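You operate a simulated robot arm through the tools that you are given. There is no shell and no other tool. Be economical: measure what you need, move in short steps, check, and stop when the job is done.

You run a simulated robot arm. Do the job below in one go: nothing can be reset, and whatever is moved stays where it is left.

JOB
Open the mixer drawer, take the jar from there and put it on the bench in front of the water unit, then shut the drawer. Fetch the bottle from the mixing bench top and stand it on top of the carton there. Open the spectrometer drawer. Any order will do. Set down upright: bottle.
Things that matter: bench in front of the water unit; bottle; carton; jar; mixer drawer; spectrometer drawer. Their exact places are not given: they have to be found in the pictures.

It is judged by the outcome, as a careful person would: the job done as asked, and still so three seconds after it is handed in. It fails if anything else is knocked over, pushed out of place, dropped, spilled or broken.

ROBOT AND FRAMES
A 6-joint arm with a fingered hand on a trunk, on a base that drives. Base frame: it is fixed to the floor where the robot stands at the start and does not move with it; the origin is under the middle of the robot, x ahead of it, y to its left, z up. Lengths are in m, angles in degrees, forces in N, time in s.
With the tool pointing down near the work surface it reaches from about 0.28 to 0.62 m from the robot's upright axis, wherever it stands. Its first joint turns from -166.0 to 166.0 degrees. Places, roughly: bench in front of the water unit (38x25 cm) [-1.14, -1.58, 0.88]; mixer drawer [0.5, 0.1, 0.7]; spectrometer drawer [-0.8, 2.9, 0.7]. Payload 3.2 kg.
Tool frame: the origin (TCP) lies between the finger pads and is the grasp point; the fingertips stand 0.022 m ahead of it; z points along the fingers, y is the line along which they close. The gripper opens to 0.112 m. The gripper's body begins 0.06 m behind the TCP. The gripper is a hand of 3 fingers: y runs from the thumb to the fingers, the wrist lies at [0, 0, -0.218] in the tool frame, and closing takes about 1.5 s.
Orientation is that of the tool frame in the base frame, as a unit quaternion [w, x, y, z]. With the fingers straight down and closing along the base's y, the tool's x points along the base's -x, its y along +y and its z along -z.

CONTROLS
- The arm moves only by the tool servo_tool. Its argument "moves" is a list of rows, each a list of 3 entries, a list of its own where there are three numbers: the shift along the tool's x, y, z in units of 20 mm (1.0 is 20 mm), then the turn, a rotation vector about the tool's x, y, z in units of 5 degrees (1.0 is 5 degrees), then the gripper command, from -1 (fully open) to 1 (shut), values between in proportion. In form: [[[dx, dy, dz], [rx, ry, rz], jaw], ...]. A call has 1 to 20 rows; each row shifts and turns the commanded pose from where the row before left it, along the tool's axes as they then stand. A call with a number of a shift or a turn outside -1 to 1 is refused whole. A row lasts 0.2 s, in which the tool goes at most 0.05 m and 8.6 degrees; a call with a longer step from one row to the next is refused whole, and so is a gripper value outside its range. Where a pose cannot be reached the arm comes as near as it can. A force on the tool above 40 N (or 10 N above the force at the start of the call, whichever is more), or a blocked arm, ends the call early, and 0.2 s more pass. Each finger travels about 0.108 m/s and halts on what it meets, pressing with about 31 N; the grip force reading is that of the motor and also rises with nothing between the fingers. The clock runs only during rows and for 0.2 s after the last one: add rows that do not move to give the fingers time. The reply holds the time, the measured pose of the TCP, the force on the tool along the base axes, the opening and the grip force, in the units named above and with some noise, with the torque about the TCP (base axes, N m) and any sound that the robot's microphone picked up.
- Cameras (640 x 400 px; columns grow to the right, rows downward): "scene" is now at [0.0063, 0.118, 1.4881]; the picture's right is [-0.57, -0.82, 0.00], its down [-0.59, 0.41, -0.70] and it looks along [0.57, -0.40, -0.72] (base axes); focal length 232 px, centre (320, 200). "wrist" rides on the gripper at [0.066, 0.003, -0.08] in the tool frame; the picture's right is [-0.05, 1.00, 0.00], its down [-0.77, -0.04, -0.64] and it looks along [-0.64, -0.03, 0.77] (tool axes); focal length 275 px, centre (320, 200).
- get_image(camera): a new picture of that camera. No time passes.
- raise_lower(by): slides the trunk up (or, below 0, down) by that many m; the arm and the scene camera ride with it, the base frame stays. It gives what a move gives, with no picture.
- base_move(legs): drives the robot by 1 to 6 legs, each [ahead, turn to the left] in m and degrees, along the robot's own axes; the way and the turn of a leg run together, so that a leg with both is an arc; at most 1.5 m and 180 degrees a leg. The arm and the cameras ride along, it lands a little off, and it stops where it bumps. It gives what a move gives.
- set_grasp(shape): the hand has 3 fingers and takes this shape, open, in about a second: jaw (thumb against the fingers, like two jaws); tri (thumb and two fingers); tip (a fingertip pinch); poke (one finger out to press); point (the index stretched); flat (the hand flat); cup (the hand cupped); fist (a fist). The gripper value then closes the fingers along that shape, each until it touches; the sizes above hold for jaw. It gives what a move gives, with no picture.
- head_to(pan, tilt): turns the head with the scene camera to pan (to the left, within 155 degrees either way) and tilt (down, from -29 to 69), counted from straight ahead of the robot. It gives what a move gives.
- pixel_to_xyz(camera, pixels): there is no depth. For up to 12 entries [column, row, z] of the newest picture of that camera ("zoom" is the newest enlarged one), the place [x, y] in the base frame at which the ray of that pixel passes the height z, good to about 0.002 m. No time passes.
- zoom(camera, box): a new picture of the part [left, top, right, bottom] of that camera's present view, enlarged. No time passes.
- sign_off(): hands the job in; it is judged then, once.

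Keep the steps short. Do not move on a guess: measure, check each grasp and each placing, and mend mistakes. In all there are 110 turns and 90 pictures (those below and enlarged ones count). Leave the gripper open and the arm clear of the work at the hand-in unless told otherwise, and finish with a single line.

The tools are called after "Request:" as a command line: name --argument value ..., lists and objects as JSON in quotes. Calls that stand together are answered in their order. servo_tool: Moves the arm, as the interface text tells. Its arguments: {"type":"object","properties":{"moves":{"type":"array"}},"required":["moves"]} The other tools are called the same way: raise_lower (by) slides the trunk up or down; set_grasp (shape) gives the hand a shape; base_move (legs) drives the base; head_to (pan, tilt) turns the head that bears the scene camera; get_image (camera) takes a picture; pixel_to_xyz (camera, pixels) gives the place at which the rays of pixels pass given heights; zoom (camera, box) takes an enlarged picture of a part of a camera's view; sign_off () hands the job in.

At the start:

```text
time: 0.0
position: [0.3072, -0.148, 1.2115]
tcp_rot: [0.001, 0.0, 1.0, 0.0]
contact_force: [-0.4, -0.1, 0.5]
torque: [-0.05, 0.01, 0.01]
gripper_width: 0.1119
finger_force: 0.0
shape: jaw
trunk travel left (down, up): [-0.52, 0.07]
robot x, y, heading: [0.0023, 0.0005, -0.0]
head pan, tilt: [-34.7, 45.7]
```

scene: 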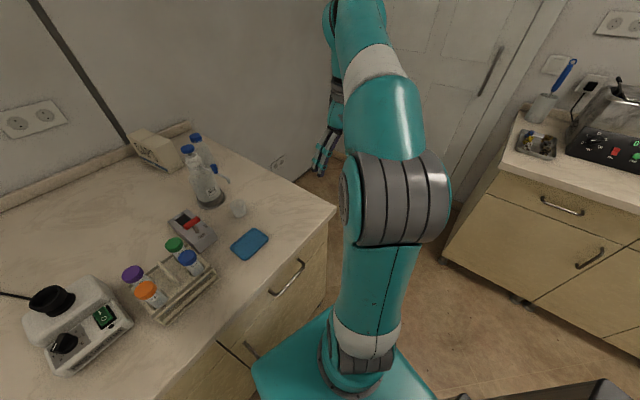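
wrist: 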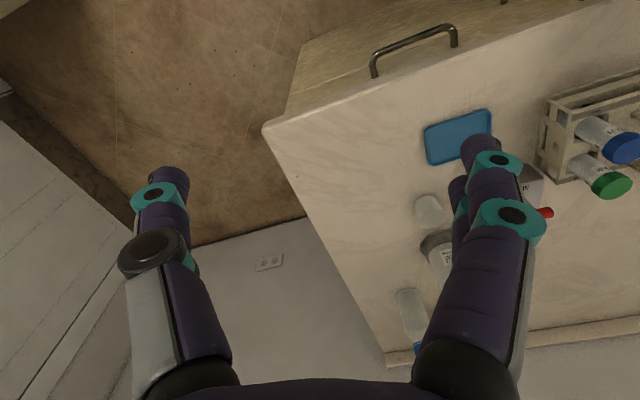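

I see a bench ahead with a mixer, tube rack, bottles and a drawer handle. I'll turn the head to survey the rest.

Request:
head_to --pan 10 --tilt 45

Request:
get_image --camera "scene"

Request:
head_to --pan -110 --tilt 30

Request:
get_image --camera "scene"

Request:
head_to --pan 100 --tilt 30

Request:
get_image --camera "scene"

```text
time: 1.1
position: [0.3083, -0.1483, 1.2102]
tcp_rot: [0.0, 0.001, 1.0, -0.001]
contact_force: [-0.1, 0.1, 0.3]
torque: [0.04, 0.02, 0.02]
gripper_width: 0.112
finger_force: 0.0
shape: jaw
trunk travel left (down, up): [-0.52, 0.07]
robot x, y, heading: [-0.0016, 0.0002, 0.0]
head pan, tilt: [10.0, 45.0]
```

```text
87 pictures are left
```

scene: 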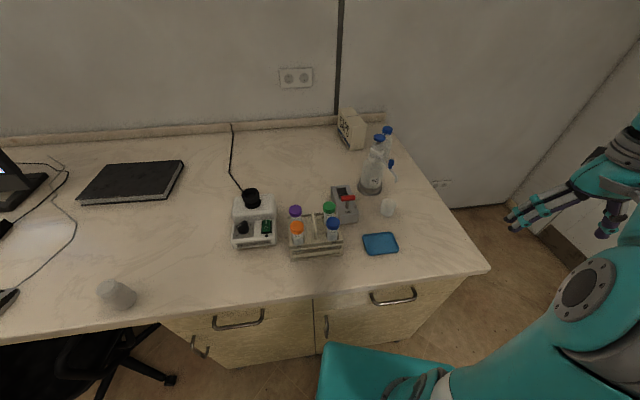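

```text
time: 3.1
position: [0.308, -0.1474, 1.2111]
tcp_rot: [0.0, 0.0, 1.0, 0.0]
contact_force: [-0.4, -0.3, 0.4]
torque: [0.01, -0.03, 0.01]
gripper_width: 0.1117
finger_force: 0.1
shape: jaw
trunk travel left (down, up): [-0.52, 0.07]
robot x, y, heading: [0.0016, 0.0018, 0.1]
head pan, tilt: [-110.0, 30.0]
```

```text
86 pictures are left
```

scene: 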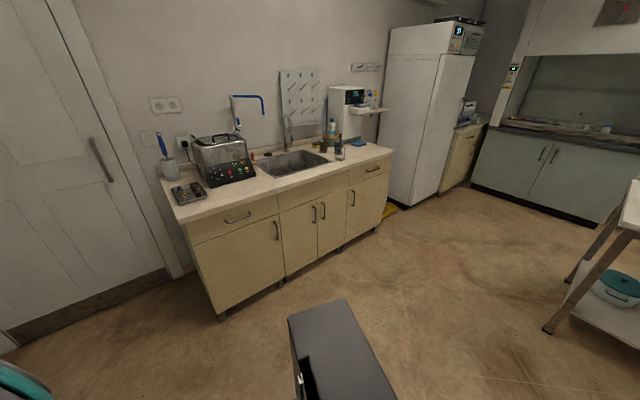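

```text
time: 6.2
position: [0.307, -0.146, 1.2103]
tcp_rot: [0.001, 0.0, 1.0, 0.001]
contact_force: [-0.4, -0.5, 0.5]
torque: [-0.01, 0.0, -0.03]
gripper_width: 0.112
finger_force: 0.2
shape: jaw
trunk travel left (down, up): [-0.52, 0.07]
robot x, y, heading: [0.0016, -0.0039, -0.0]
head pan, tilt: [100.0, 30.0]
```

```text
85 pictures are left
```

scene: 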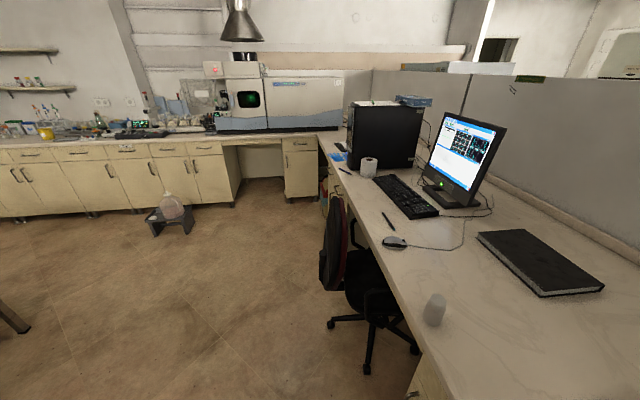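

Next I look closely at the mixing bench: mixer, bottle, carton and both drawers.

Request:
head_to --pan -5 --tilt 50

Request:
zoom --camera "scene" --box '[200, 60, 440, 210]'

Request:
get_image --camera "scene"

```text
time: 8.0
position: [0.3077, -0.148, 1.2118]
tcp_rot: [0.0, 0.001, 1.0, 0.001]
contact_force: [-0.6, 0.1, 0.0]
torque: [-0.05, -0.01, 0.04]
gripper_width: 0.1117
finger_force: 0.1
shape: jaw
trunk travel left (down, up): [-0.52, 0.07]
robot x, y, heading: [-0.0007, 0.0004, -0.1]
head pan, tilt: [-5.0, 50.0]
```

```text
2.67 times, centred on (320, 135) of scene
```

zoom: 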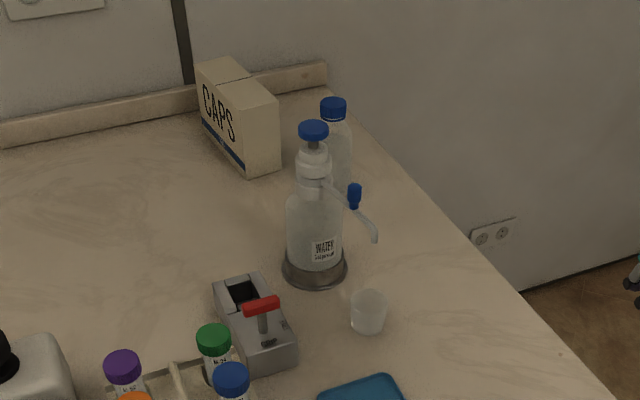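

```text
83 pictures are left
```

scene: 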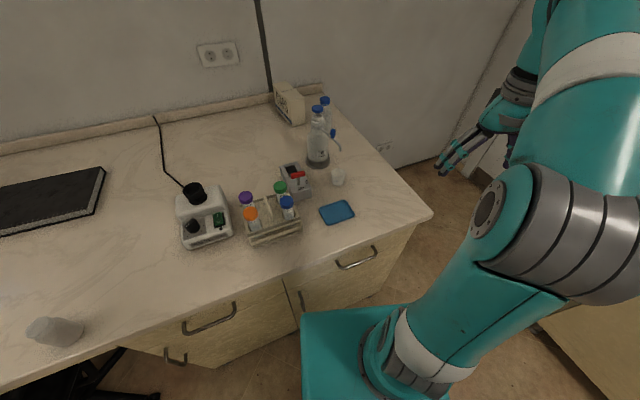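

Request:
pixel_to_xyz --camera "scene" --pixels '[[325, 100, 1.1], [322, 138, 0.9], [318, 165, 0.9], [290, 125, 0.9], [305, 123, 0.9], [433, 215, 0.9], [322, 83, 0.9], [356, 262, 0.7], [209, 325, 0.7], [356, 262, 0.8], [209, 325, 0.8], [0, 390, 0.9]]'

Request:
pixel_to_xyz --camera "zoom" --pixels '[[249, 177, 0.9], [280, 168, 0.9], [205, 125, 0.9], [196, 65, 1.05], [222, 56, 1.05], [279, 98, 1.05], [245, 110, 1.05], [316, 285, 0.9], [333, 100, 1.1], [368, 325, 0.9]]'

```text
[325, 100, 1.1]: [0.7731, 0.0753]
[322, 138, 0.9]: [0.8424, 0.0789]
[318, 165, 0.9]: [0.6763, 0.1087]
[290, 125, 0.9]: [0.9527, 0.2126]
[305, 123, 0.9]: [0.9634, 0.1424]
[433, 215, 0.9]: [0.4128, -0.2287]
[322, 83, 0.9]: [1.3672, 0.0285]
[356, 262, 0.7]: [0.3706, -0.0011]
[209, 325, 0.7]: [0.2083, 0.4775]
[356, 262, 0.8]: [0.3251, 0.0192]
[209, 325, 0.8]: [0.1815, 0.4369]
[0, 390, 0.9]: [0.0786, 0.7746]
```

```text
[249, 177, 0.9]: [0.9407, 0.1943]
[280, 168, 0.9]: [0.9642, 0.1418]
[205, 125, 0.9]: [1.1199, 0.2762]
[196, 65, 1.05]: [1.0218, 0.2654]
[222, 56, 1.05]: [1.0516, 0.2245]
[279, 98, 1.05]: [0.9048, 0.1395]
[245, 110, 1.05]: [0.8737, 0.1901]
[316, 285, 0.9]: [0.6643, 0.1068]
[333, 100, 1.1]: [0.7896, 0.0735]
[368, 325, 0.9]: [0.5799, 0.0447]
```

Request:
pixel_to_xyz --camera "wrist" --pixels '[[459, 137, 0.85], [459, 137, 0.9], [459, 137, 0.95], [263, 130, 0.9], [263, 130, 0.85], [428, 217, 0.9], [414, 38, 0.7], [414, 38, 0.8]]'

Request:
pixel_to_xyz --camera "scene" --pixels '[[337, 212, 0.85], [337, 212, 0.9], [337, 212, 0.95], [433, 215, 0.9], [433, 215, 0.85], [356, 262, 0.75], [356, 262, 0.65]]'

```text
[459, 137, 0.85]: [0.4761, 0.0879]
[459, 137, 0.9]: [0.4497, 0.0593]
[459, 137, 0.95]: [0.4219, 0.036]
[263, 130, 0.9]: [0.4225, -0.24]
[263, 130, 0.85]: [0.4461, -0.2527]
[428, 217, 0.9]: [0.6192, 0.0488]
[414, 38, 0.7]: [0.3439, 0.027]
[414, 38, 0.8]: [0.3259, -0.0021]
```

```text
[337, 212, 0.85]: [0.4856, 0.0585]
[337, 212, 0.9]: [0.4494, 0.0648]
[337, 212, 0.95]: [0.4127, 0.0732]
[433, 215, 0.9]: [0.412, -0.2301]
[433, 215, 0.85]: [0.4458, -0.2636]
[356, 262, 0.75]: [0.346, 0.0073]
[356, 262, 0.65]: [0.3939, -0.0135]
```

Bench top is at about z 0.9 and the right-hand drawer handle is near (0.34, 0.01, 0.755). The bench is turned about 18°. Before backing off I check what lies behind the robot.

Request:
head_to --pan -150 --tilt 40

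Request:
get_image --camera "scene"

Request:
head_to --pan 150 --tilt 40

Request:
get_image --camera "scene"

```text
time: 10.3
position: [0.3083, -0.1479, 1.2107]
tcp_rot: [0.0, 0.0, 1.0, 0.0]
contact_force: [0.7, -0.5, 1.1]
torque: [-0.03, 0.0, 0.01]
gripper_width: 0.1122
finger_force: 0.0
shape: jaw
trunk travel left (down, up): [-0.52, 0.07]
robot x, y, heading: [-0.0016, -0.0048, -0.3]
head pan, tilt: [-150.0, 40.0]
```

```text
82 pictures are left
```

scene: 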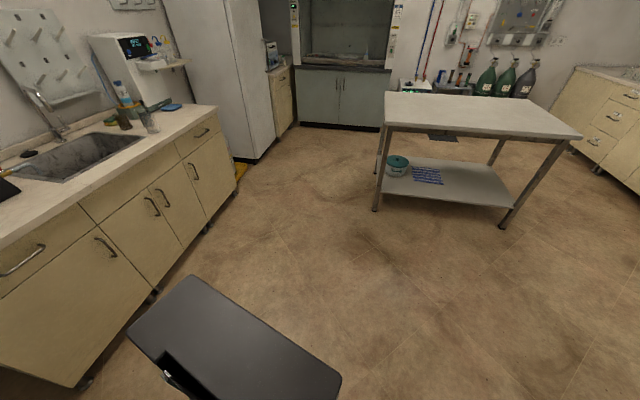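

```text
time: 14.4
position: [0.3079, -0.1481, 1.2119]
tcp_rot: [0.0, -0.001, 1.0, 0.0]
contact_force: [-0.7, -0.3, -0.9]
torque: [0.01, -0.04, -0.01]
gripper_width: 0.1117
finger_force: 0.0
shape: jaw
trunk travel left (down, up): [-0.52, 0.07]
robot x, y, heading: [-0.0022, 0.0, 0.0]
head pan, tilt: [150.0, 40.0]
```

```text
81 pictures are left
```

scene: 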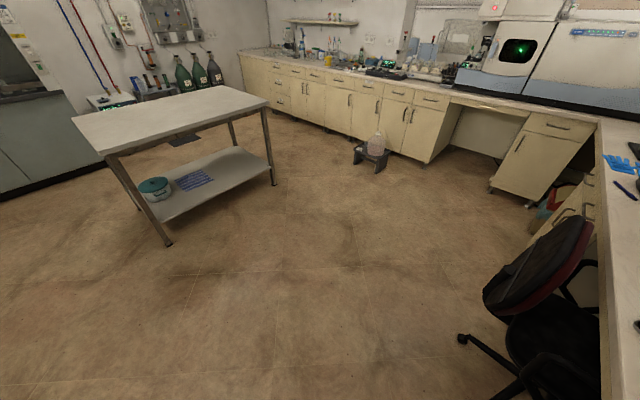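

The floor behind is clear. I back off to about 0.72 m from the handle, square to the drawer (heading 18.3°).

Request:
base_move --legs '[[-0.2, 0], [0, 56.5], [-0.26, 0], [0, -38.2]]'

Request:
head_to --pan 0 --tilt 45

Request:
get_image --camera "scene"

Request:
get_image --camera "wrist"

```text
time: 21.7
position: [-0.0029, -0.2599, 1.2113]
tcp_rot: [0.0, -0.157, 0.988, 0.0]
contact_force: [1.4, -0.2, -0.9]
torque: [0.01, 0.02, 0.02]
gripper_width: 0.1118
finger_force: 0.1
shape: jaw
trunk travel left (down, up): [-0.52, 0.07]
robot x, y, heading: [-0.3409, -0.2125, 18.1]
head pan, tilt: [150.0, 40.0]
```

```text
time: 24.1
position: [-0.0023, -0.2596, 1.211]
tcp_rot: [0.001, -0.156, 0.988, 0.0]
contact_force: [0.4, 0.0, -0.3]
torque: [-0.01, -0.01, 0.02]
gripper_width: 0.1119
finger_force: 0.0
shape: jaw
trunk travel left (down, up): [-0.52, 0.07]
robot x, y, heading: [-0.3408, -0.216, 18.3]
head pan, tilt: [0.0, 45.0]
```

```text
80 pictures are left
```

scene: 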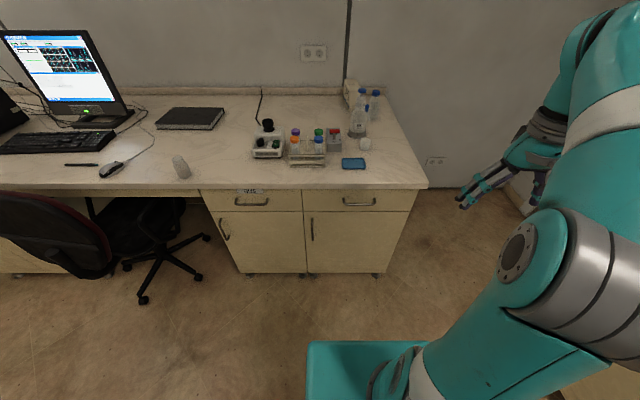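

```text
79 pictures are left
```

wrist: 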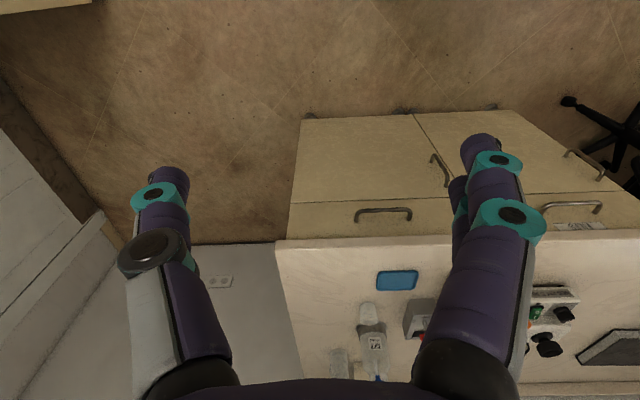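

The left drawer carries a label; I zoom to read it and measure both handles.

Request:
zoom --camera "scene" --box '[190, 170, 430, 290]'

Request:
pixel_to_xyz --camera "scene" --pixels '[[251, 203, 0.77], [359, 203, 0.77], [251, 203, 0.75], [359, 203, 0.75], [203, 190, 0.89], [428, 188, 0.89], [268, 155, 0.9]]'

Request:
pixel_to_xyz --camera "wrist" --pixels '[[570, 207, 0.77], [384, 211, 0.77], [570, 207, 0.75], [384, 211, 0.75]]'

```text
2.67 times, centred on (310, 230) of scene
```

zoom: 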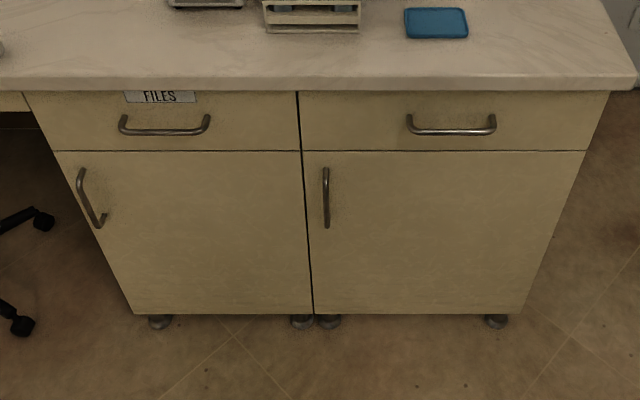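

```text
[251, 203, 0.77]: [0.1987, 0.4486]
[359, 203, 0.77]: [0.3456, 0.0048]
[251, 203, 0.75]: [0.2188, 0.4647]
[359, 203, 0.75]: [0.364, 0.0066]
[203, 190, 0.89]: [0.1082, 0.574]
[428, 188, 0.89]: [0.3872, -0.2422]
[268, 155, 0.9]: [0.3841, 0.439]
```

```text
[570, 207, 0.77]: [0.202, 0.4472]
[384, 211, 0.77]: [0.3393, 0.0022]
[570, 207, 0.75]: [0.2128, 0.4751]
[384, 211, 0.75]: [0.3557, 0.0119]
```

The label on the left reads "FILES", so the right drawer at (0.343, 0.004, 0.77) is the mixer drawer. I lower the trunk, extend the arm, then point the tool forward.

Request:
raise_lower --by -0.35

Request:
servo_tool --moves '[[[-1, 0.55, 0], [0, 0, 0], -1], [[-1, 0.55, 0], [0, 0, 0], -1], [[-1, 0.55, 0], [0, 0, 0], -1], [[-1, 0.55, 0], [0, 0, 0], -1], [[-1, 0.55, 0], [0, 0, 0], -1], [[-1, 0.55, 0], [0, 0, 0], -1], [[-1, 0.55, 0], [0, 0, 0], -1], [[-1, 0.55, 0], [0, 0, 0], -1], [[-1, 0.55, 0], [0, 0, 0], -1], [[-1, 0.55, 0], [0, 0, 0], -1], [[-1, 0.55, 0], [0, 0, 0], -1], [[-1, 0.55, 0], [0, 0, 0], -1], [[-1, 0.55, 0], [0, 0, 0], -1]]'

```text
time: 27.5
position: [-0.0027, -0.2602, 0.8609]
tcp_rot: [0.0, -0.156, 0.988, 0.001]
contact_force: [0.4, 0.8, 0.1]
torque: [-0.01, -0.01, 0.02]
gripper_width: 0.1122
finger_force: 0.1
shape: jaw
trunk travel left (down, up): [-0.17, 0.42]
robot x, y, heading: [-0.3374, -0.2125, 18.4]
head pan, tilt: [0.0, 45.0]
```

```text
time: 30.3
position: [0.1278, -0.1164, 0.8341]
tcp_rot: [0.0, -0.158, 0.987, 0.0]
contact_force: [-1.4, -0.9, 0.5]
torque: [0.0, -0.01, -0.01]
gripper_width: 0.1116
finger_force: 0.0
shape: jaw
out of reach, approached as far as the arm can: row 7, 8, 9, 10, 11, 12, 13
trunk travel left (down, up): [-0.17, 0.42]
robot x, y, heading: [-0.3428, -0.2158, 17.8]
head pan, tilt: [0.0, 45.0]
```

The reach limit hit at radius 0.48; I now pitch the tool forward and watch.

Request:
servo_tool --moves '[[[0, 0, 0], [0, -1, 0], -1], [[0, 0, 0], [0, -1, 0], -1], [[0, 0, 0], [0, -1, 0], -1], [[0, 0, 0], [0, -1, 0], -1], [[0, 0, 0], [0, -1, 0], -1], [[0, 0, 0], [0, -1, 0], -1], [[0, 0, 0], [0, -1, 0], -1], [[0, 0, 0], [0, -1, 0], -1], [[0, 0, 0], [0, -1, 0], -1], [[0, 0, 0], [0, -1, 0], -1], [[0, 0, 0], [0, -1, 0], -1], [[0, 0, 0], [0, -1, 0], -1], [[0, 0, 0], [0, -1, 0], -1], [[0, 0, 0], [0, -1, 0], -1], [[0, 0, 0], [0, -1, 0], -1], [[0, 0, 0], [0, -1, 0], -1], [[0, 0, 0], [0, -1, 0], -1], [[0, 0, 0], [0, -1, 0], -1]]'

Request:
get_image --camera "scene"

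```text
time: 34.1
position: [0.111, -0.1187, 0.9257]
tcp_rot: [0.654, -0.072, 0.751, 0.048]
contact_force: [-0.3, -0.9, 0.1]
torque: [-0.05, 0.04, 0.01]
gripper_width: 0.1119
finger_force: 0.0
shape: jaw
out of reach, approached as far as the arm can: row 14, 15, 16, 17, 18
trunk travel left (down, up): [-0.17, 0.42]
robot x, y, heading: [-0.34, -0.2146, 17.8]
head pan, tilt: [0.0, 45.0]
```

```text
77 pictures are left
```

scene: 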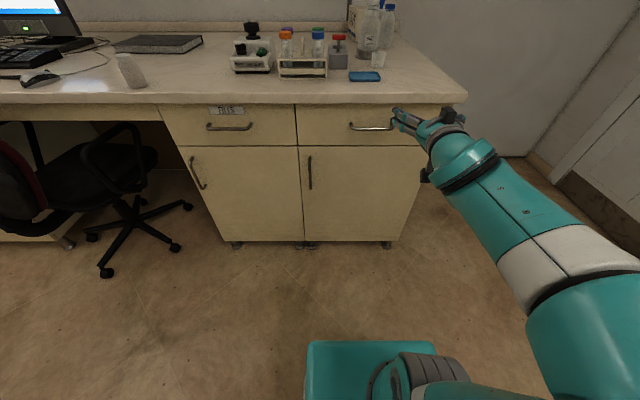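

The tool is nearly horizontal (about 8° down). I roll it so that the fingers close vertically.

Request:
servo_tool --moves '[[[0, 0, 0], [0, 0, 1], -1], [[0, 0, 0], [0, 0, 1], -1], [[0, 0, 0], [0, 0, 1], -1], [[0, 0, 0], [0, 0, 1], -1], [[0, 0, 0], [0, 0, 1], -1], [[0, 0, 0], [0, 0, 1], -1], [[0, 0, 0], [0, 0, 1], -1], [[0, 0, 0], [0, 0, 1], -1], [[0, 0, 0], [0, 0, 1], -1], [[0, 0, 0], [0, 0, 1], -1], [[0, 0, 0], [0, 0, 1], -1], [[0, 0, 0], [0, 0, 1], -1], [[0, 0, 0], [0, 0, 1], -1], [[0, 0, 0], [0, 0, 1], -1], [[0, 0, 0], [0, 0, 1], -1], [[0, 0, 0], [0, 0, 1], -1], [[0, 0, 0], [0, 0, 1], -1], [[0, 0, 0], [0, 0, 1], -1]]'

Request:
get_image --camera "scene"

```text
time: 37.9
position: [0.1152, -0.121, 0.928]
tcp_rot: [0.462, 0.451, 0.576, 0.502]
contact_force: [0.0, -0.5, 0.5]
torque: [-0.03, -0.03, 0.0]
gripper_width: 0.1121
finger_force: 0.1
shape: jaw
out of reach, approached as far as the arm can: row 1
trunk travel left (down, up): [-0.17, 0.42]
robot x, y, heading: [-0.3416, -0.2175, 18.1]
head pan, tilt: [0.0, 45.0]
```

```text
76 pictures are left
```

scene: 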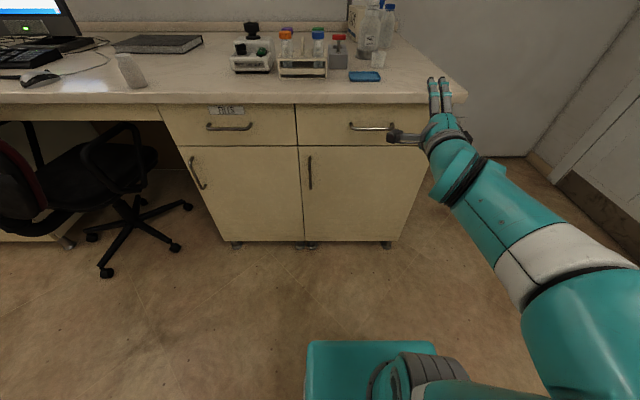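

The fingers now close vertically. I correct heading by 9° left and pitch by 4° up, shift left 4.5 cm, and lower the trunk to handle height.

Request:
servo_tool --moves '[[[0.75, 0, 0], [-0.4, 0.9, 0], -0.3], [[0.75, 0, 0], [-0.4, 0.9, 0], -0.3], [[0.75, 0, 0], [0, 0, 0], -0.3], [[0, 0, 0], [0, 0, 0], -0.3]]'

Request:
raise_lower --by -0.155

Request:
get_image --camera "wrist"

Request:
get_image --camera "scene"

```text
time: 38.9
position: [0.1037, -0.0784, 0.9243]
tcp_rot: [0.431, 0.393, 0.593, 0.555]
contact_force: [0.4, 0.3, -0.5]
torque: [0.0, -0.01, 0.0]
gripper_width: 0.0732
finger_force: 0.0
shape: jaw
trunk travel left (down, up): [-0.17, 0.42]
robot x, y, heading: [-0.3424, -0.2134, 18.2]
head pan, tilt: [0.0, 45.0]
```

```text
time: 40.7
position: [0.1037, -0.0788, 0.7677]
tcp_rot: [0.432, 0.394, 0.592, 0.555]
contact_force: [-0.7, 0.0, 0.5]
torque: [0.01, -0.03, 0.01]
gripper_width: 0.0733
finger_force: 0.2
shape: jaw
trunk travel left (down, up): [-0.015, 0.575]
robot x, y, heading: [-0.3413, -0.2127, 18.3]
head pan, tilt: [0.0, 45.0]
```

```text
75 pictures are left
```

wrist: 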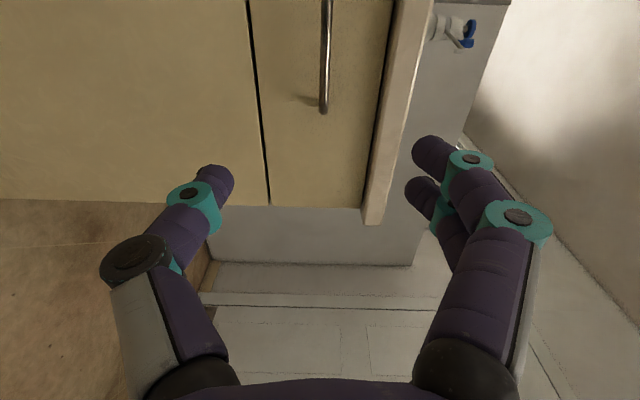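

```text
74 pictures are left
```

scene: 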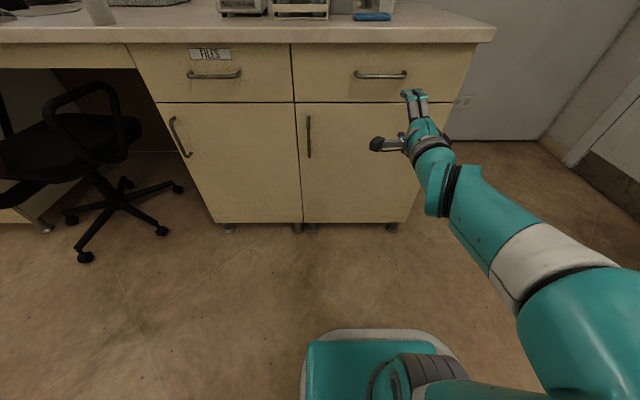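

Request:
pixel_to_xyz --camera "scene" --pixels '[[357, 76, 0.77], [405, 75, 0.77], [381, 77, 0.77], [381, 77, 0.76], [381, 77, 0.78]]'

Request:
zoom --camera "scene" --box '[300, 20, 500, 145]'

```text
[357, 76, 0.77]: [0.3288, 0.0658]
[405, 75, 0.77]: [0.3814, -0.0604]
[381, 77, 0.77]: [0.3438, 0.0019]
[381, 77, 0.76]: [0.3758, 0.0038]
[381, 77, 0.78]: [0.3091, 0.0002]
```

```text
3.20 times, centred on (400, 82) of scene
```

zoom: 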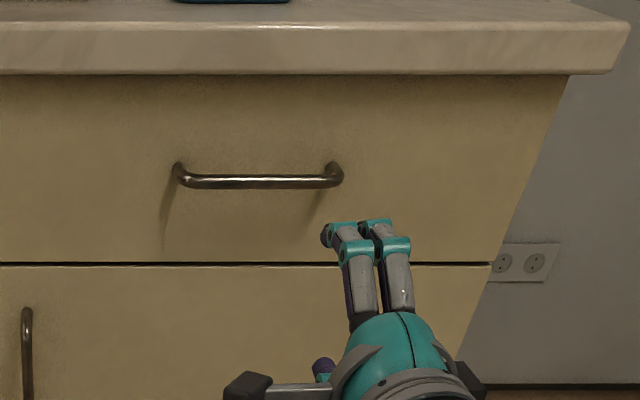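

The handle is 0.253 m straight ahead with no side offset. I advance 0.23 m and check.

Request:
servo_tool --moves '[[[0, 0, 1], [0, 0, 0], -0.3], [[0, 0, 1], [0, 0, 0], -0.3], [[0, 0, 1], [0, 0, 0], -0.3], [[0, 0, 1], [0, 0, 0], -0.3], [[0, 0, 1], [0, 0, 0], -0.3], [[0, 0, 1], [0, 0, 0], -0.3], [[0, 0, 1], [0, 0, 0], -0.3], [[0, 0, 1], [0, 0, 0], -0.3], [[0, 0, 1], [0, 0, 0], -0.3], [[0, 0, 1], [0, 0, 0], -0.3], [[0, 0, 1], [0, 0, 0], -0.3], [[0, 0, 0.5], [0, 0, 0], -0.3]]'

Request:
get_image --camera "wrist"

Request:
zoom --camera "scene" --box '[300, 20, 500, 145]'

```text
time: 43.3
position: [0.3213, -0.0048, 0.7668]
tcp_rot: [0.431, 0.394, 0.592, 0.556]
contact_force: [-0.1, -0.8, -0.1]
torque: [0.01, 0.03, 0.0]
gripper_width: 0.0732
finger_force: 0.1
shape: jaw
trunk travel left (down, up): [-0.015, 0.575]
robot x, y, heading: [-0.3429, -0.2118, 18.2]
head pan, tilt: [0.0, 45.0]
```

```text
72 pictures are left
```

wrist: 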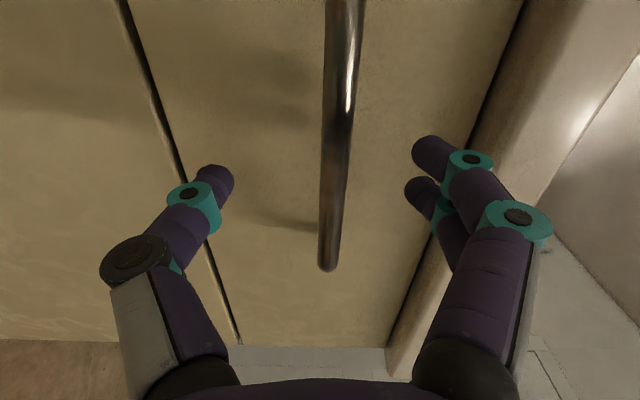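

```text
3.20 times, centred on (400, 82) of scene
```

zoom: 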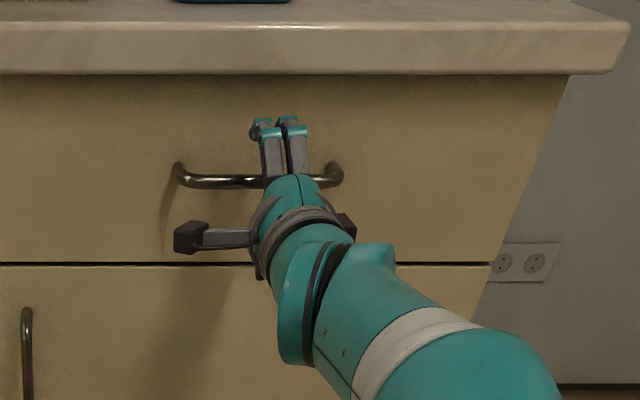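

The bar sits between the fingers. I go 18 mm further in and close.

Request:
servo_tool --moves '[[[0, 0, 0.45], [0, 0, 0], -0.3], [[0, 0, 0.45], [0, 0, 0], -0.3], [[0, 0, 0], [0, 0, 0], 0.3], [[0, 0, 0], [0, 0, 0], 0.7], [[0, 0, 0], [0, 0, 0], 1], [[0, 0, 0], [0, 0, 0], 1], [[0, 0, 0], [0, 0, 0], 1], [[0, 0, 0], [0, 0, 0], 1], [[0, 0, 0], [0, 0, 0], 1]]'

```text
time: 45.3
position: [0.3371, 0.0006, 0.7674]
tcp_rot: [0.432, 0.393, 0.592, 0.555]
contact_force: [4.1, 1.8, 6.9]
torque: [0.03, 0.03, 0.04]
gripper_width: 0.0
finger_force: 31.0
shape: jaw
trunk travel left (down, up): [-0.015, 0.575]
robot x, y, heading: [-0.3411, -0.2137, 18.0]
head pan, tilt: [0.0, 45.0]
```

Opening reads 0, so I check whether the bar was caught.

Request:
get_image --camera "wrist"

Request:
zoom --camera "scene" --box '[330, 40, 450, 115]'

```text
70 pictures are left
```

wrist: 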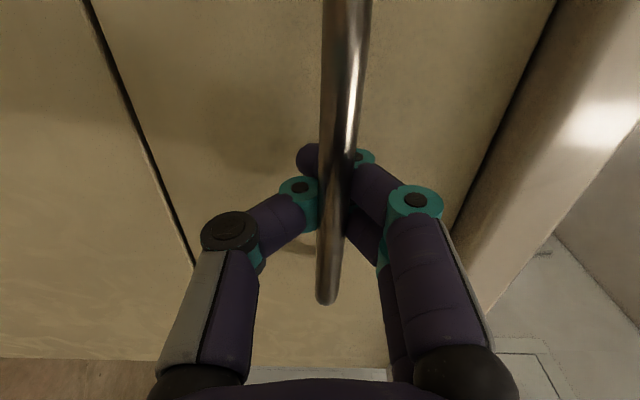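

```text
5.33 times, centred on (390, 78) of scene
```

zoom: 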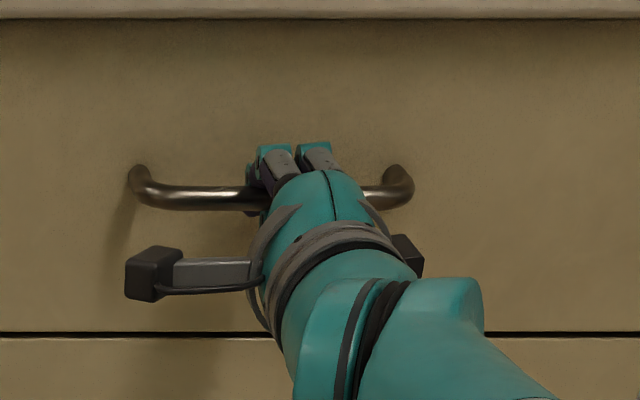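

The fingertips meet behind the bar, so it is caged. I pull straight back in a few steps.

Request:
servo_tool --moves '[[[0, 0, -0.5], [0, 0, 0], 1], [[0, 0, -0.5], [0, 0, 0], 1], [[0, 0, -0.5], [0, 0, 0], 1], [[0, 0, -0.5], [0, 0, 0], 1], [[0, 0, -0.5], [0, 0, 0], 1], [[0, 0, -0.5], [0, 0, 0], 1], [[0, 0, -0.5], [0, 0, 0], 1], [[0, 0, -0.5], [0, 0, 0], 1]]'

Request:
get_image --camera "scene"

```text
time: 47.1
position: [0.2622, -0.0251, 0.7674]
tcp_rot: [0.431, 0.392, 0.593, 0.555]
contact_force: [-0.2, 3.1, 4.9]
torque: [0.0, 0.02, -0.03]
gripper_width: 0.0
finger_force: 30.4
shape: jaw
trunk travel left (down, up): [-0.015, 0.575]
robot x, y, heading: [-0.343, -0.2169, 18.3]
head pan, tilt: [0.0, 45.0]
```

```text
68 pictures are left
```

scene: 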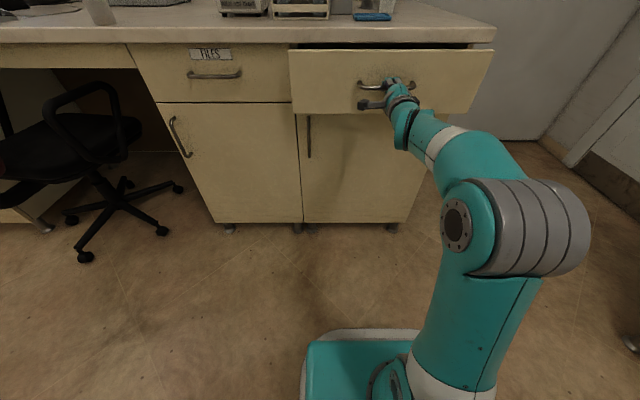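

It opens cleanly. I keep pulling.

Request:
servo_tool --moves '[[[0, 0, -0.7], [0, 0, 0], 1], [[0, 0, -0.7], [0, 0, 0], 1], [[0, 0, -0.7], [0, 0, 0], 1], [[0, 0, -0.7], [0, 0, 0], 1], [[0, 0, -0.7], [0, 0, 0], 1], [[0, 0, -0.7], [0, 0, 0], 1], [[0, 0, -0.7], [0, 0, 0], 1], [[0, 0, -0.7], [0, 0, 0], 1], [[0, 0, -0.7], [0, 0, 0], 1], [[0, 0, -0.7], [0, 0, 0], 1], [[0, 0, -0.7], [0, 0, 0], 1], [[0, 0, -0.7], [0, 0, 0], 1]]'

Request:
get_image --camera "scene"

```text
time: 49.7
position: [0.1041, -0.0762, 0.7684]
tcp_rot: [0.431, 0.393, 0.593, 0.555]
contact_force: [-2.0, 5.9, -7.4]
torque: [0.03, -0.04, -0.06]
gripper_width: 0.0
finger_force: 30.7
shape: jaw
trunk travel left (down, up): [-0.015, 0.575]
robot x, y, heading: [-0.337, -0.2191, 17.9]
head pan, tilt: [0.0, 45.0]
```

```text
67 pictures are left
```

scene: 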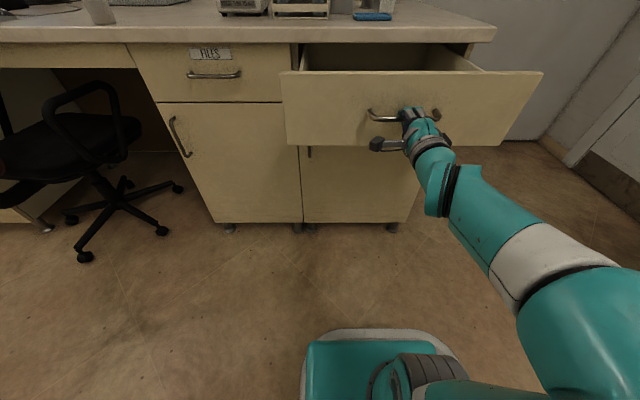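

The drawer is out by about 0.25 m. I release, back off 5 cm and raise the trunk to look inside.

Request:
servo_tool --moves '[[[0, 0, 0], [0, 0, 0], 0.5], [[0, 0, 0], [0, 0, 0], 0], [[0, 0, 0], [0, 0, 0], -0.3], [[0, 0, 0], [0, 0, 0], -0.3], [[0, 0, 0], [0, 0, 0], -0.3], [[0, 0, -0.8], [0, 0, 0], -0.3], [[0, 0, -0.9], [0, 0, 0], -0.3], [[0, 0, -0.9], [0, 0, 0], -0.3]]'

Request:
raise_lower --by 0.4

Request:
get_image --camera "scene"

```text
time: 51.5
position: [0.0576, -0.0948, 0.767]
tcp_rot: [0.43, 0.395, 0.595, 0.552]
contact_force: [0.6, -0.1, -0.5]
torque: [0.01, 0.0, 0.06]
gripper_width: 0.072
finger_force: 0.1
shape: jaw
trunk travel left (down, up): [-0.015, 0.575]
robot x, y, heading: [-0.3422, -0.2134, 17.9]
head pan, tilt: [0.0, 45.0]
```

```text
time: 55.3
position: [0.0547, -0.096, 1.1704]
tcp_rot: [0.431, 0.394, 0.592, 0.555]
contact_force: [0.6, 0.2, -0.6]
torque: [-0.02, 0.0, 0.0]
gripper_width: 0.0723
finger_force: 0.0
shape: jaw
trunk travel left (down, up): [-0.415, 0.175]
robot x, y, heading: [-0.3414, -0.2186, 17.9]
head pan, tilt: [0.0, 45.0]
```

```text
66 pictures are left
```

scene: 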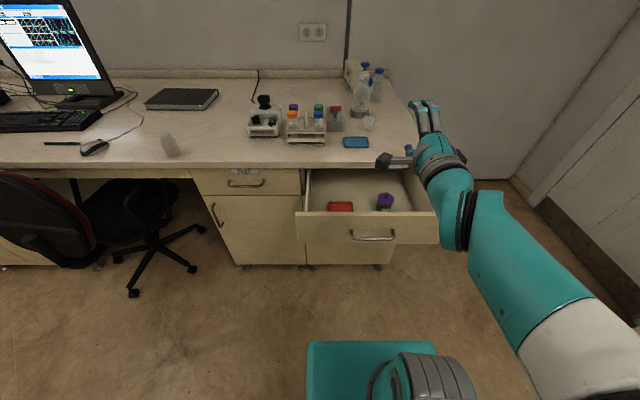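

Request:
zoom --camera "scene" --box '[290, 150, 450, 250]'

Request:
pixel_to_xyz --camera "zoom" --pixels '[[382, 200, 0.8], [382, 200, 0.75], [378, 235, 0.7], [25, 245, 0.85], [590, 245, 0.85], [330, 340, 0.77]]'

```text
4.00 times, centred on (370, 200) of scene
```

zoom: 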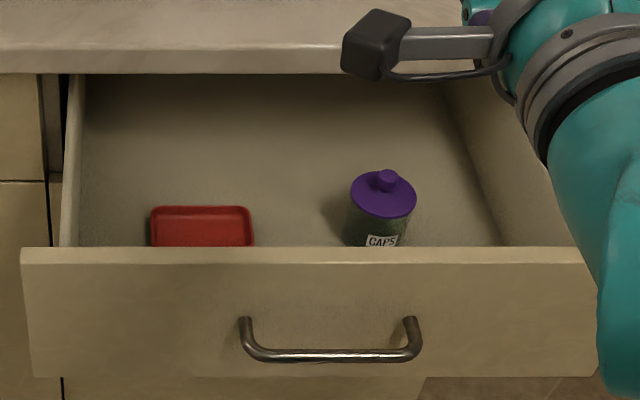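

```text
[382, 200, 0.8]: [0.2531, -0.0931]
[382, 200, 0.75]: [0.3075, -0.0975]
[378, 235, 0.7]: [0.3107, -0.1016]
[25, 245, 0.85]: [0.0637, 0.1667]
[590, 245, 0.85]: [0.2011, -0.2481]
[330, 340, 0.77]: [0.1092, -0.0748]
```

The jar ("CAPS", purple lid with knob) stands in the drawer near (0.28, -0.095). I drive 0.1 m nearer, then turn the tool back to pointing down.

Request:
base_move --legs '[[0.1, 0]]'

Request:
servo_tool --moves '[[[0, 0, 0], [0, 0, -1], -1], [[0, 0, 0], [0, 0, -1], -1], [[0, 0, 0], [0, 0, -1], -1], [[0, 0, 0], [0, 0, -1], -1], [[0, 0, 0], [0, 0, -1], -1], [[0, 0, 0], [0, 0, -1], -1], [[0, 0, 0], [0, 0, -1], -1], [[0, 0, 0], [0, 0, -1], -1], [[0, 0, 0], [0, 0, -1], -1], [[0, 0, 0], [0, 0, -1], -1], [[0, 0, 0], [0, 0, -1], -1], [[0, 0, 0], [0, 0, -1], -1], [[0, 0, 0], [0, 0, -1], -1], [[0, 0, 0], [0, 0, -1], -1], [[0, 0, 0], [0, 0, -1], -1], [[0, 0, 0], [0, 0, -1], -1], [[0, 0, 0], [0, 0, -1], -1], [[0, 0, 0], [0, 0, -1], -1]]'

Request:
servo_tool --moves '[[[0, 0, 0], [0, 1, 0], -1], [[0, 0, 0], [0, 1, 0], -1], [[0, 0, 0], [0, 1, 0], -1], [[0, 0, 0], [0, 1, 0], -1], [[0, 0, 0], [0, 1, 0], -1], [[0, 0, 0], [0, 1, 0], -1], [[0, 0, 0], [0, 1, 0], -1], [[0, 0, 0], [0, 1, 0], -1], [[0, 0, 0], [0, 1, 0], -1], [[0, 0, 0], [0, 1, 0], -1], [[0, 0, 0], [0, 1, 0], -1], [[0, 0, 0], [0, 1, 0], -1], [[0, 0, 0], [0, 1, 0], -1], [[0, 0, 0], [0, 1, 0], -1], [[0, 0, 0], [0, 1, 0], -1], [[0, 0, 0], [0, 1, 0], -1], [[0, 0, 0], [0, 1, 0], -1], [[0, 0, 0], [0, 1, 0], -1]]'

Request:
get_image --camera "wrist"

Request:
get_image --camera "scene"

```text
time: 56.5
position: [0.1491, -0.0656, 1.1699]
tcp_rot: [0.431, 0.395, 0.592, 0.555]
contact_force: [0.6, 0.3, 0.4]
torque: [0.02, -0.05, 0.03]
gripper_width: 0.0726
finger_force: 0.0
shape: jaw
trunk travel left (down, up): [-0.415, 0.175]
robot x, y, heading: [-0.2461, -0.1852, 18.1]
head pan, tilt: [0.0, 45.0]
```

```text
time: 60.3
position: [0.1504, -0.0655, 1.1695]
tcp_rot: [0.697, -0.141, 0.697, 0.086]
contact_force: [-0.4, 0.0, -0.4]
torque: [0.03, -0.02, -0.01]
gripper_width: 0.1121
finger_force: 0.1
shape: jaw
trunk travel left (down, up): [-0.415, 0.175]
robot x, y, heading: [-0.2451, -0.1831, 18.0]
head pan, tilt: [0.0, 45.0]
```

```text
time: 64.1
position: [0.1463, -0.0525, 1.1692]
tcp_rot: [0.085, -0.191, 0.978, -0.018]
contact_force: [0.1, 0.1, -0.4]
torque: [-0.02, -0.02, -0.01]
gripper_width: 0.1119
finger_force: 0.0
shape: jaw
out of reach, approached as far as the arm can: row 2, 3, 4
trunk travel left (down, up): [-0.415, 0.175]
robot x, y, heading: [-0.248, -0.1848, 18.1]
head pan, tilt: [0.0, 45.0]
```

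```text
64 pictures are left
```

wrist: 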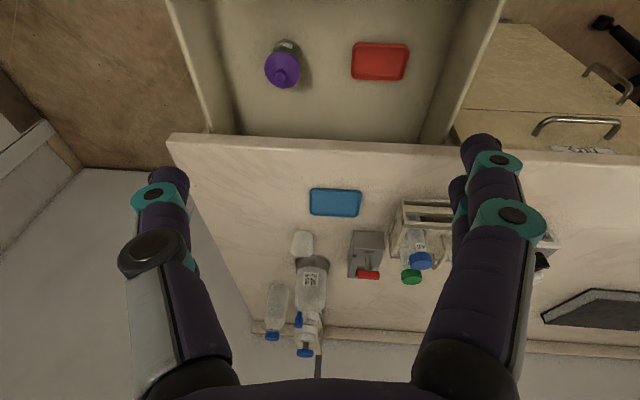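

```text
63 pictures are left
```

scene: 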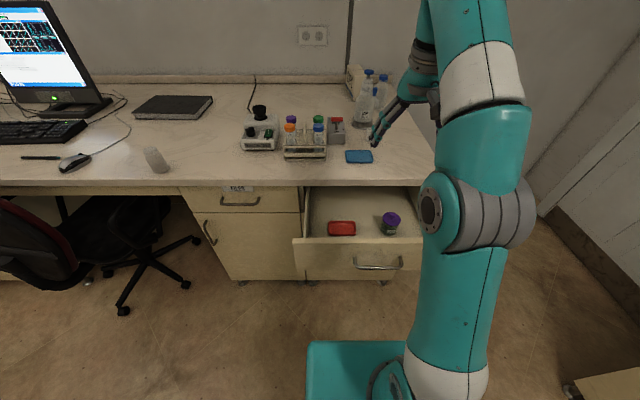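

Request:
pixel_to_xyz --camera "wrist" --pixels '[[282, 66, 0.75], [282, 66, 0.78], [282, 66, 0.81], [282, 66, 0.84], [266, 66, 0.78], [300, 66, 0.78], [288, 45, 0.7]]'

Request:
zoom --camera "scene" --box '[290, 170, 450, 270]'

Request:
pixel_to_xyz --camera "scene" --pixels '[[391, 219, 0.75], [391, 219, 0.78], [391, 219, 0.81], [391, 219, 0.84], [382, 219, 0.78], [400, 219, 0.78], [390, 235, 0.7]]'

```text
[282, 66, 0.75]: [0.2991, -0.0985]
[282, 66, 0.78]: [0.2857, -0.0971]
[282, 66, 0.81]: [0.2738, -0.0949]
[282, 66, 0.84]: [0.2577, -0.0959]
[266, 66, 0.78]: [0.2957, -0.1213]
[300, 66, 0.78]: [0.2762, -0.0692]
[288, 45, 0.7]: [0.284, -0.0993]
```

```text
4.00 times, centred on (370, 220) of scene
```

zoom: 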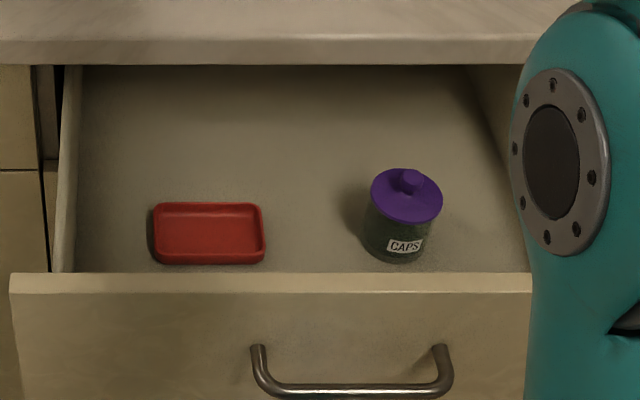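

```text
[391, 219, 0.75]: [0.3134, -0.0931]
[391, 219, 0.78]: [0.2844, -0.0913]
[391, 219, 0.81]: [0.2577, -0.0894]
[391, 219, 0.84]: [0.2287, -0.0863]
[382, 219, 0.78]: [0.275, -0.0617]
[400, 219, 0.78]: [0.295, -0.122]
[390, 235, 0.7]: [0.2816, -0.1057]
```

Both views agree: lid at z≈0.78, centre (0.285, −0.094), about 56 mm across. I level the tool and move above the jar.

Request:
servo_tool --moves '[[[0, 0, 0], [-0.4, 1, 0], -1], [[0, 0, 0], [-0.4, 1, 0], -1], [[-0.47, -0.377, 0.7], [0, 0, 0], -1], [[-0.47, -0.377, 0.7], [0, 0, 0], -1], [[-0.47, -0.377, 0.7], [0, 0, 0], -1], [[-0.47, -0.377, 0.7], [0, 0, 0], -1], [[-0.47, -0.377, 0.7], [0, 0, 0], -1], [[-0.47, -0.377, 0.7], [0, 0, 0], -1], [[-0.47, -0.377, 0.7], [0, 0, 0], -1], [[-0.47, -0.377, 0.7], [0, 0, 0], -1], [[-0.47, -0.377, 0.7], [0, 0, 0], -1], [[-0.47, -0.377, 0.7], [0, 0, 0], -1], [[-0.47, -0.377, 0.7], [0, 0, 0], -1], [[-0.47, -0.377, 0.7], [0, 0, 0], -1]]'

Request:
get_image --camera "wrist"

```text
time: 67.1
position: [0.31, -0.0978, 1.0287]
tcp_rot: [0.088, -0.193, 0.977, -0.019]
contact_force: [-1.1, 0.2, 0.5]
torque: [-0.02, 0.02, -0.01]
gripper_width: 0.112
finger_force: 0.0
shape: jaw
out of reach, approached as far as the arm can: row 1, 2, 14
trunk travel left (down, up): [-0.415, 0.175]
robot x, y, heading: [-0.2455, -0.1817, 18.5]
head pan, tilt: [0.0, 45.0]
```

```text
61 pictures are left
```

wrist: 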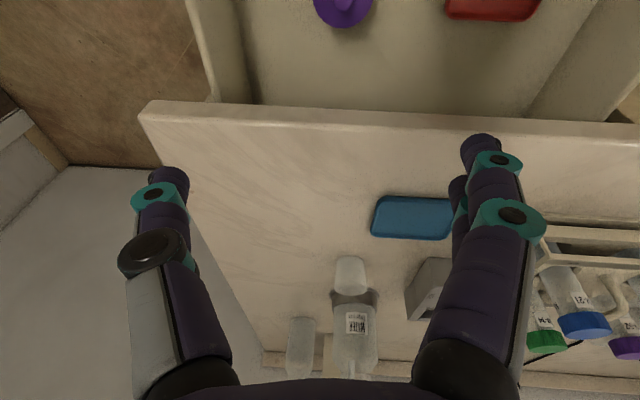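

The tool is still tilted 10° outward because that height limits the reach. I move back slightly, go down, then level.

Request:
servo_tool --moves '[[[1, 0, 0.5], [0, 0, 0], -1], [[0.5, 0, 1], [0, 0, 0], -1], [[0.15, 0, 1], [0, 0, 0], -1], [[0.15, 0, 1], [0, 0, 0], -1], [[0.15, 0, 1], [0, 0, 0], -1], [[0, 0, 0], [-0.4, 1, 0], -1], [[0, 0, 0], [-0.4, 1, 0], -1]]'

Request:
get_image --camera "wrist"

```text
time: 68.7
position: [0.3256, -0.116, 0.971]
tcp_rot: [0.041, -0.192, 0.981, -0.011]
contact_force: [-0.4, 1.1, 0.3]
torque: [-0.01, -0.04, -0.03]
gripper_width: 0.1118
finger_force: 0.0
shape: jaw
out of reach, approached as far as the arm can: row 1, 2, 3, 4, 5, 6, 7
trunk travel left (down, up): [-0.415, 0.175]
robot x, y, heading: [-0.2463, -0.1811, 18.5]
head pan, tilt: [0.0, 45.0]
```

```text
60 pictures are left
```

wrist: 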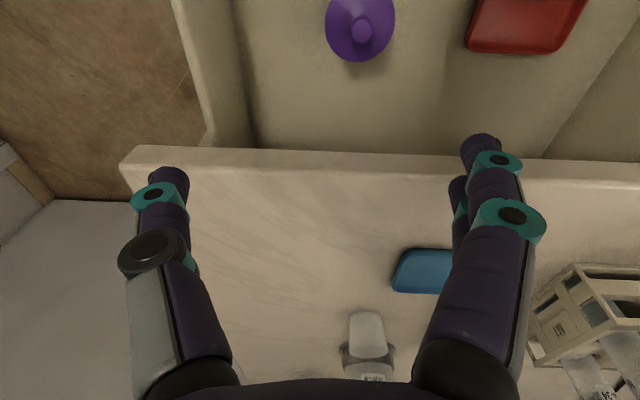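

Request:
servo_tool --moves '[[[1, 0, 0], [0, 0, 0], -1], [[1, 0, 0], [0, 0, 0], -1], [[0, 0, 0], [0, 0, 0], -1]]'

```text
time: 69.5
position: [0.2891, -0.1318, 0.969]
tcp_rot: [0.018, -0.192, 0.981, -0.005]
contact_force: [-0.2, -0.1, 0.6]
torque: [0.03, 0.01, 0.02]
gripper_width: 0.1118
finger_force: 0.1
shape: jaw
trunk travel left (down, up): [-0.415, 0.175]
robot x, y, heading: [-0.2509, -0.184, 18.0]
head pan, tilt: [0.0, 45.0]
```

Now it is reachable and nearly level. I centre over the jar and come down to z 0.87, then check.

Request:
servo_tool --moves '[[[-0.25, 0.9, 0], [0, 0.4, 0], -1], [[-0.25, 0.9, 0], [0, 0, 0], -1], [[0, 0, 1], [0, 0, 0], -1], [[0, 0, 1], [0, 0, 0], -1], [[0, 0, 1], [0, 0, 0], -1], [[0, 0, 1], [0, 0, 0], -1], [[0, 0, 1], [0, 0, 0], -1], [[0, 0, 0], [0, 0, 0], -1]]'

Request:
get_image --camera "wrist"

Request:
get_image --camera "scene"

```text
time: 71.3
position: [0.2855, -0.0967, 0.8694]
tcp_rot: [0.0, -0.193, 0.981, -0.009]
contact_force: [-0.4, 1.0, 0.6]
torque: [0.0, -0.01, -0.02]
gripper_width: 0.1118
finger_force: 0.1
shape: jaw
trunk travel left (down, up): [-0.415, 0.175]
robot x, y, heading: [-0.2455, -0.1841, 18.3]
head pan, tilt: [0.0, 45.0]
```

```text
59 pictures are left
```

wrist: 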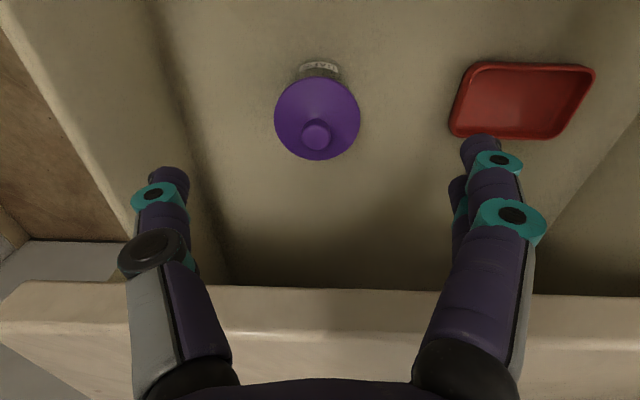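

```text
58 pictures are left
```

scene: 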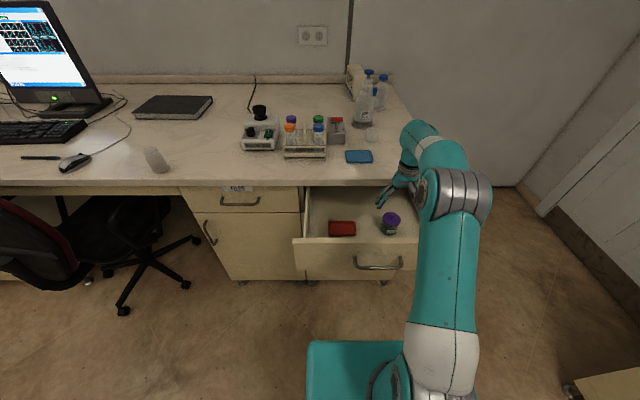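

Request:
pixel_to_xyz --camera "wrist" --pixels '[[317, 117, 0.775], [275, 117, 0.775], [360, 117, 0.775], [317, 76, 0.775], [316, 134, 0.795], [320, 64, 0.72], [520, 95, 0.7]]'

```text
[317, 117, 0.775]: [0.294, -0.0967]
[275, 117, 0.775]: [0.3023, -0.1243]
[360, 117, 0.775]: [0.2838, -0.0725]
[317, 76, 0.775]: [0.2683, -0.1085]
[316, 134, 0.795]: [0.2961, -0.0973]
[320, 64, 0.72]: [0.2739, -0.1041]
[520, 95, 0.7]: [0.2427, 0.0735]
```

The lid centre refines to about (0.291, −0.096). I descend to z 0.752, which keeps the palm above the knob, and close.

Request:
servo_tool --moves '[[[-0.25, 0, 0.9], [0, 0, 0], -1], [[0, 0, 1], [0, 0, 0], -1], [[0, 0, 1], [0, 0, 0], -1], [[0, 0, 1], [0, 0, 0], -1], [[0, 0, 1], [0, 0, 0], -1], [[0, 0, 0.95], [0, 0, 0], -1], [[0, 0, 0], [0, 0, 0], -1]]'

Request:
get_image --camera "wrist"

```text
time: 72.9
position: [0.2902, -0.0966, 0.7514]
tcp_rot: [0.001, -0.192, 0.981, -0.009]
contact_force: [0.6, 0.9, -0.6]
torque: [-0.03, -0.02, -0.01]
gripper_width: 0.1117
finger_force: 0.1
shape: jaw
trunk travel left (down, up): [-0.415, 0.175]
robot x, y, heading: [-0.2429, -0.1853, 17.9]
head pan, tilt: [0.0, 45.0]
```

```text
57 pictures are left
```

wrist: 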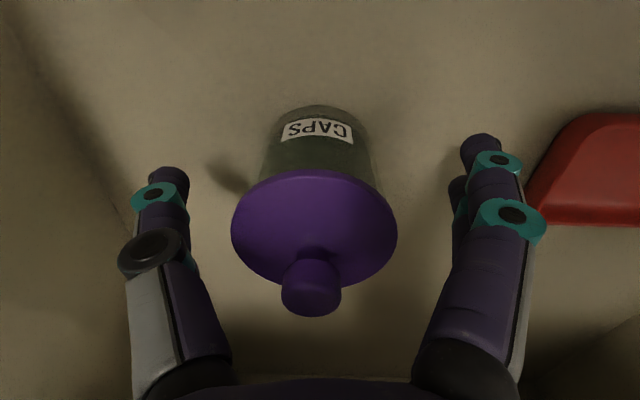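

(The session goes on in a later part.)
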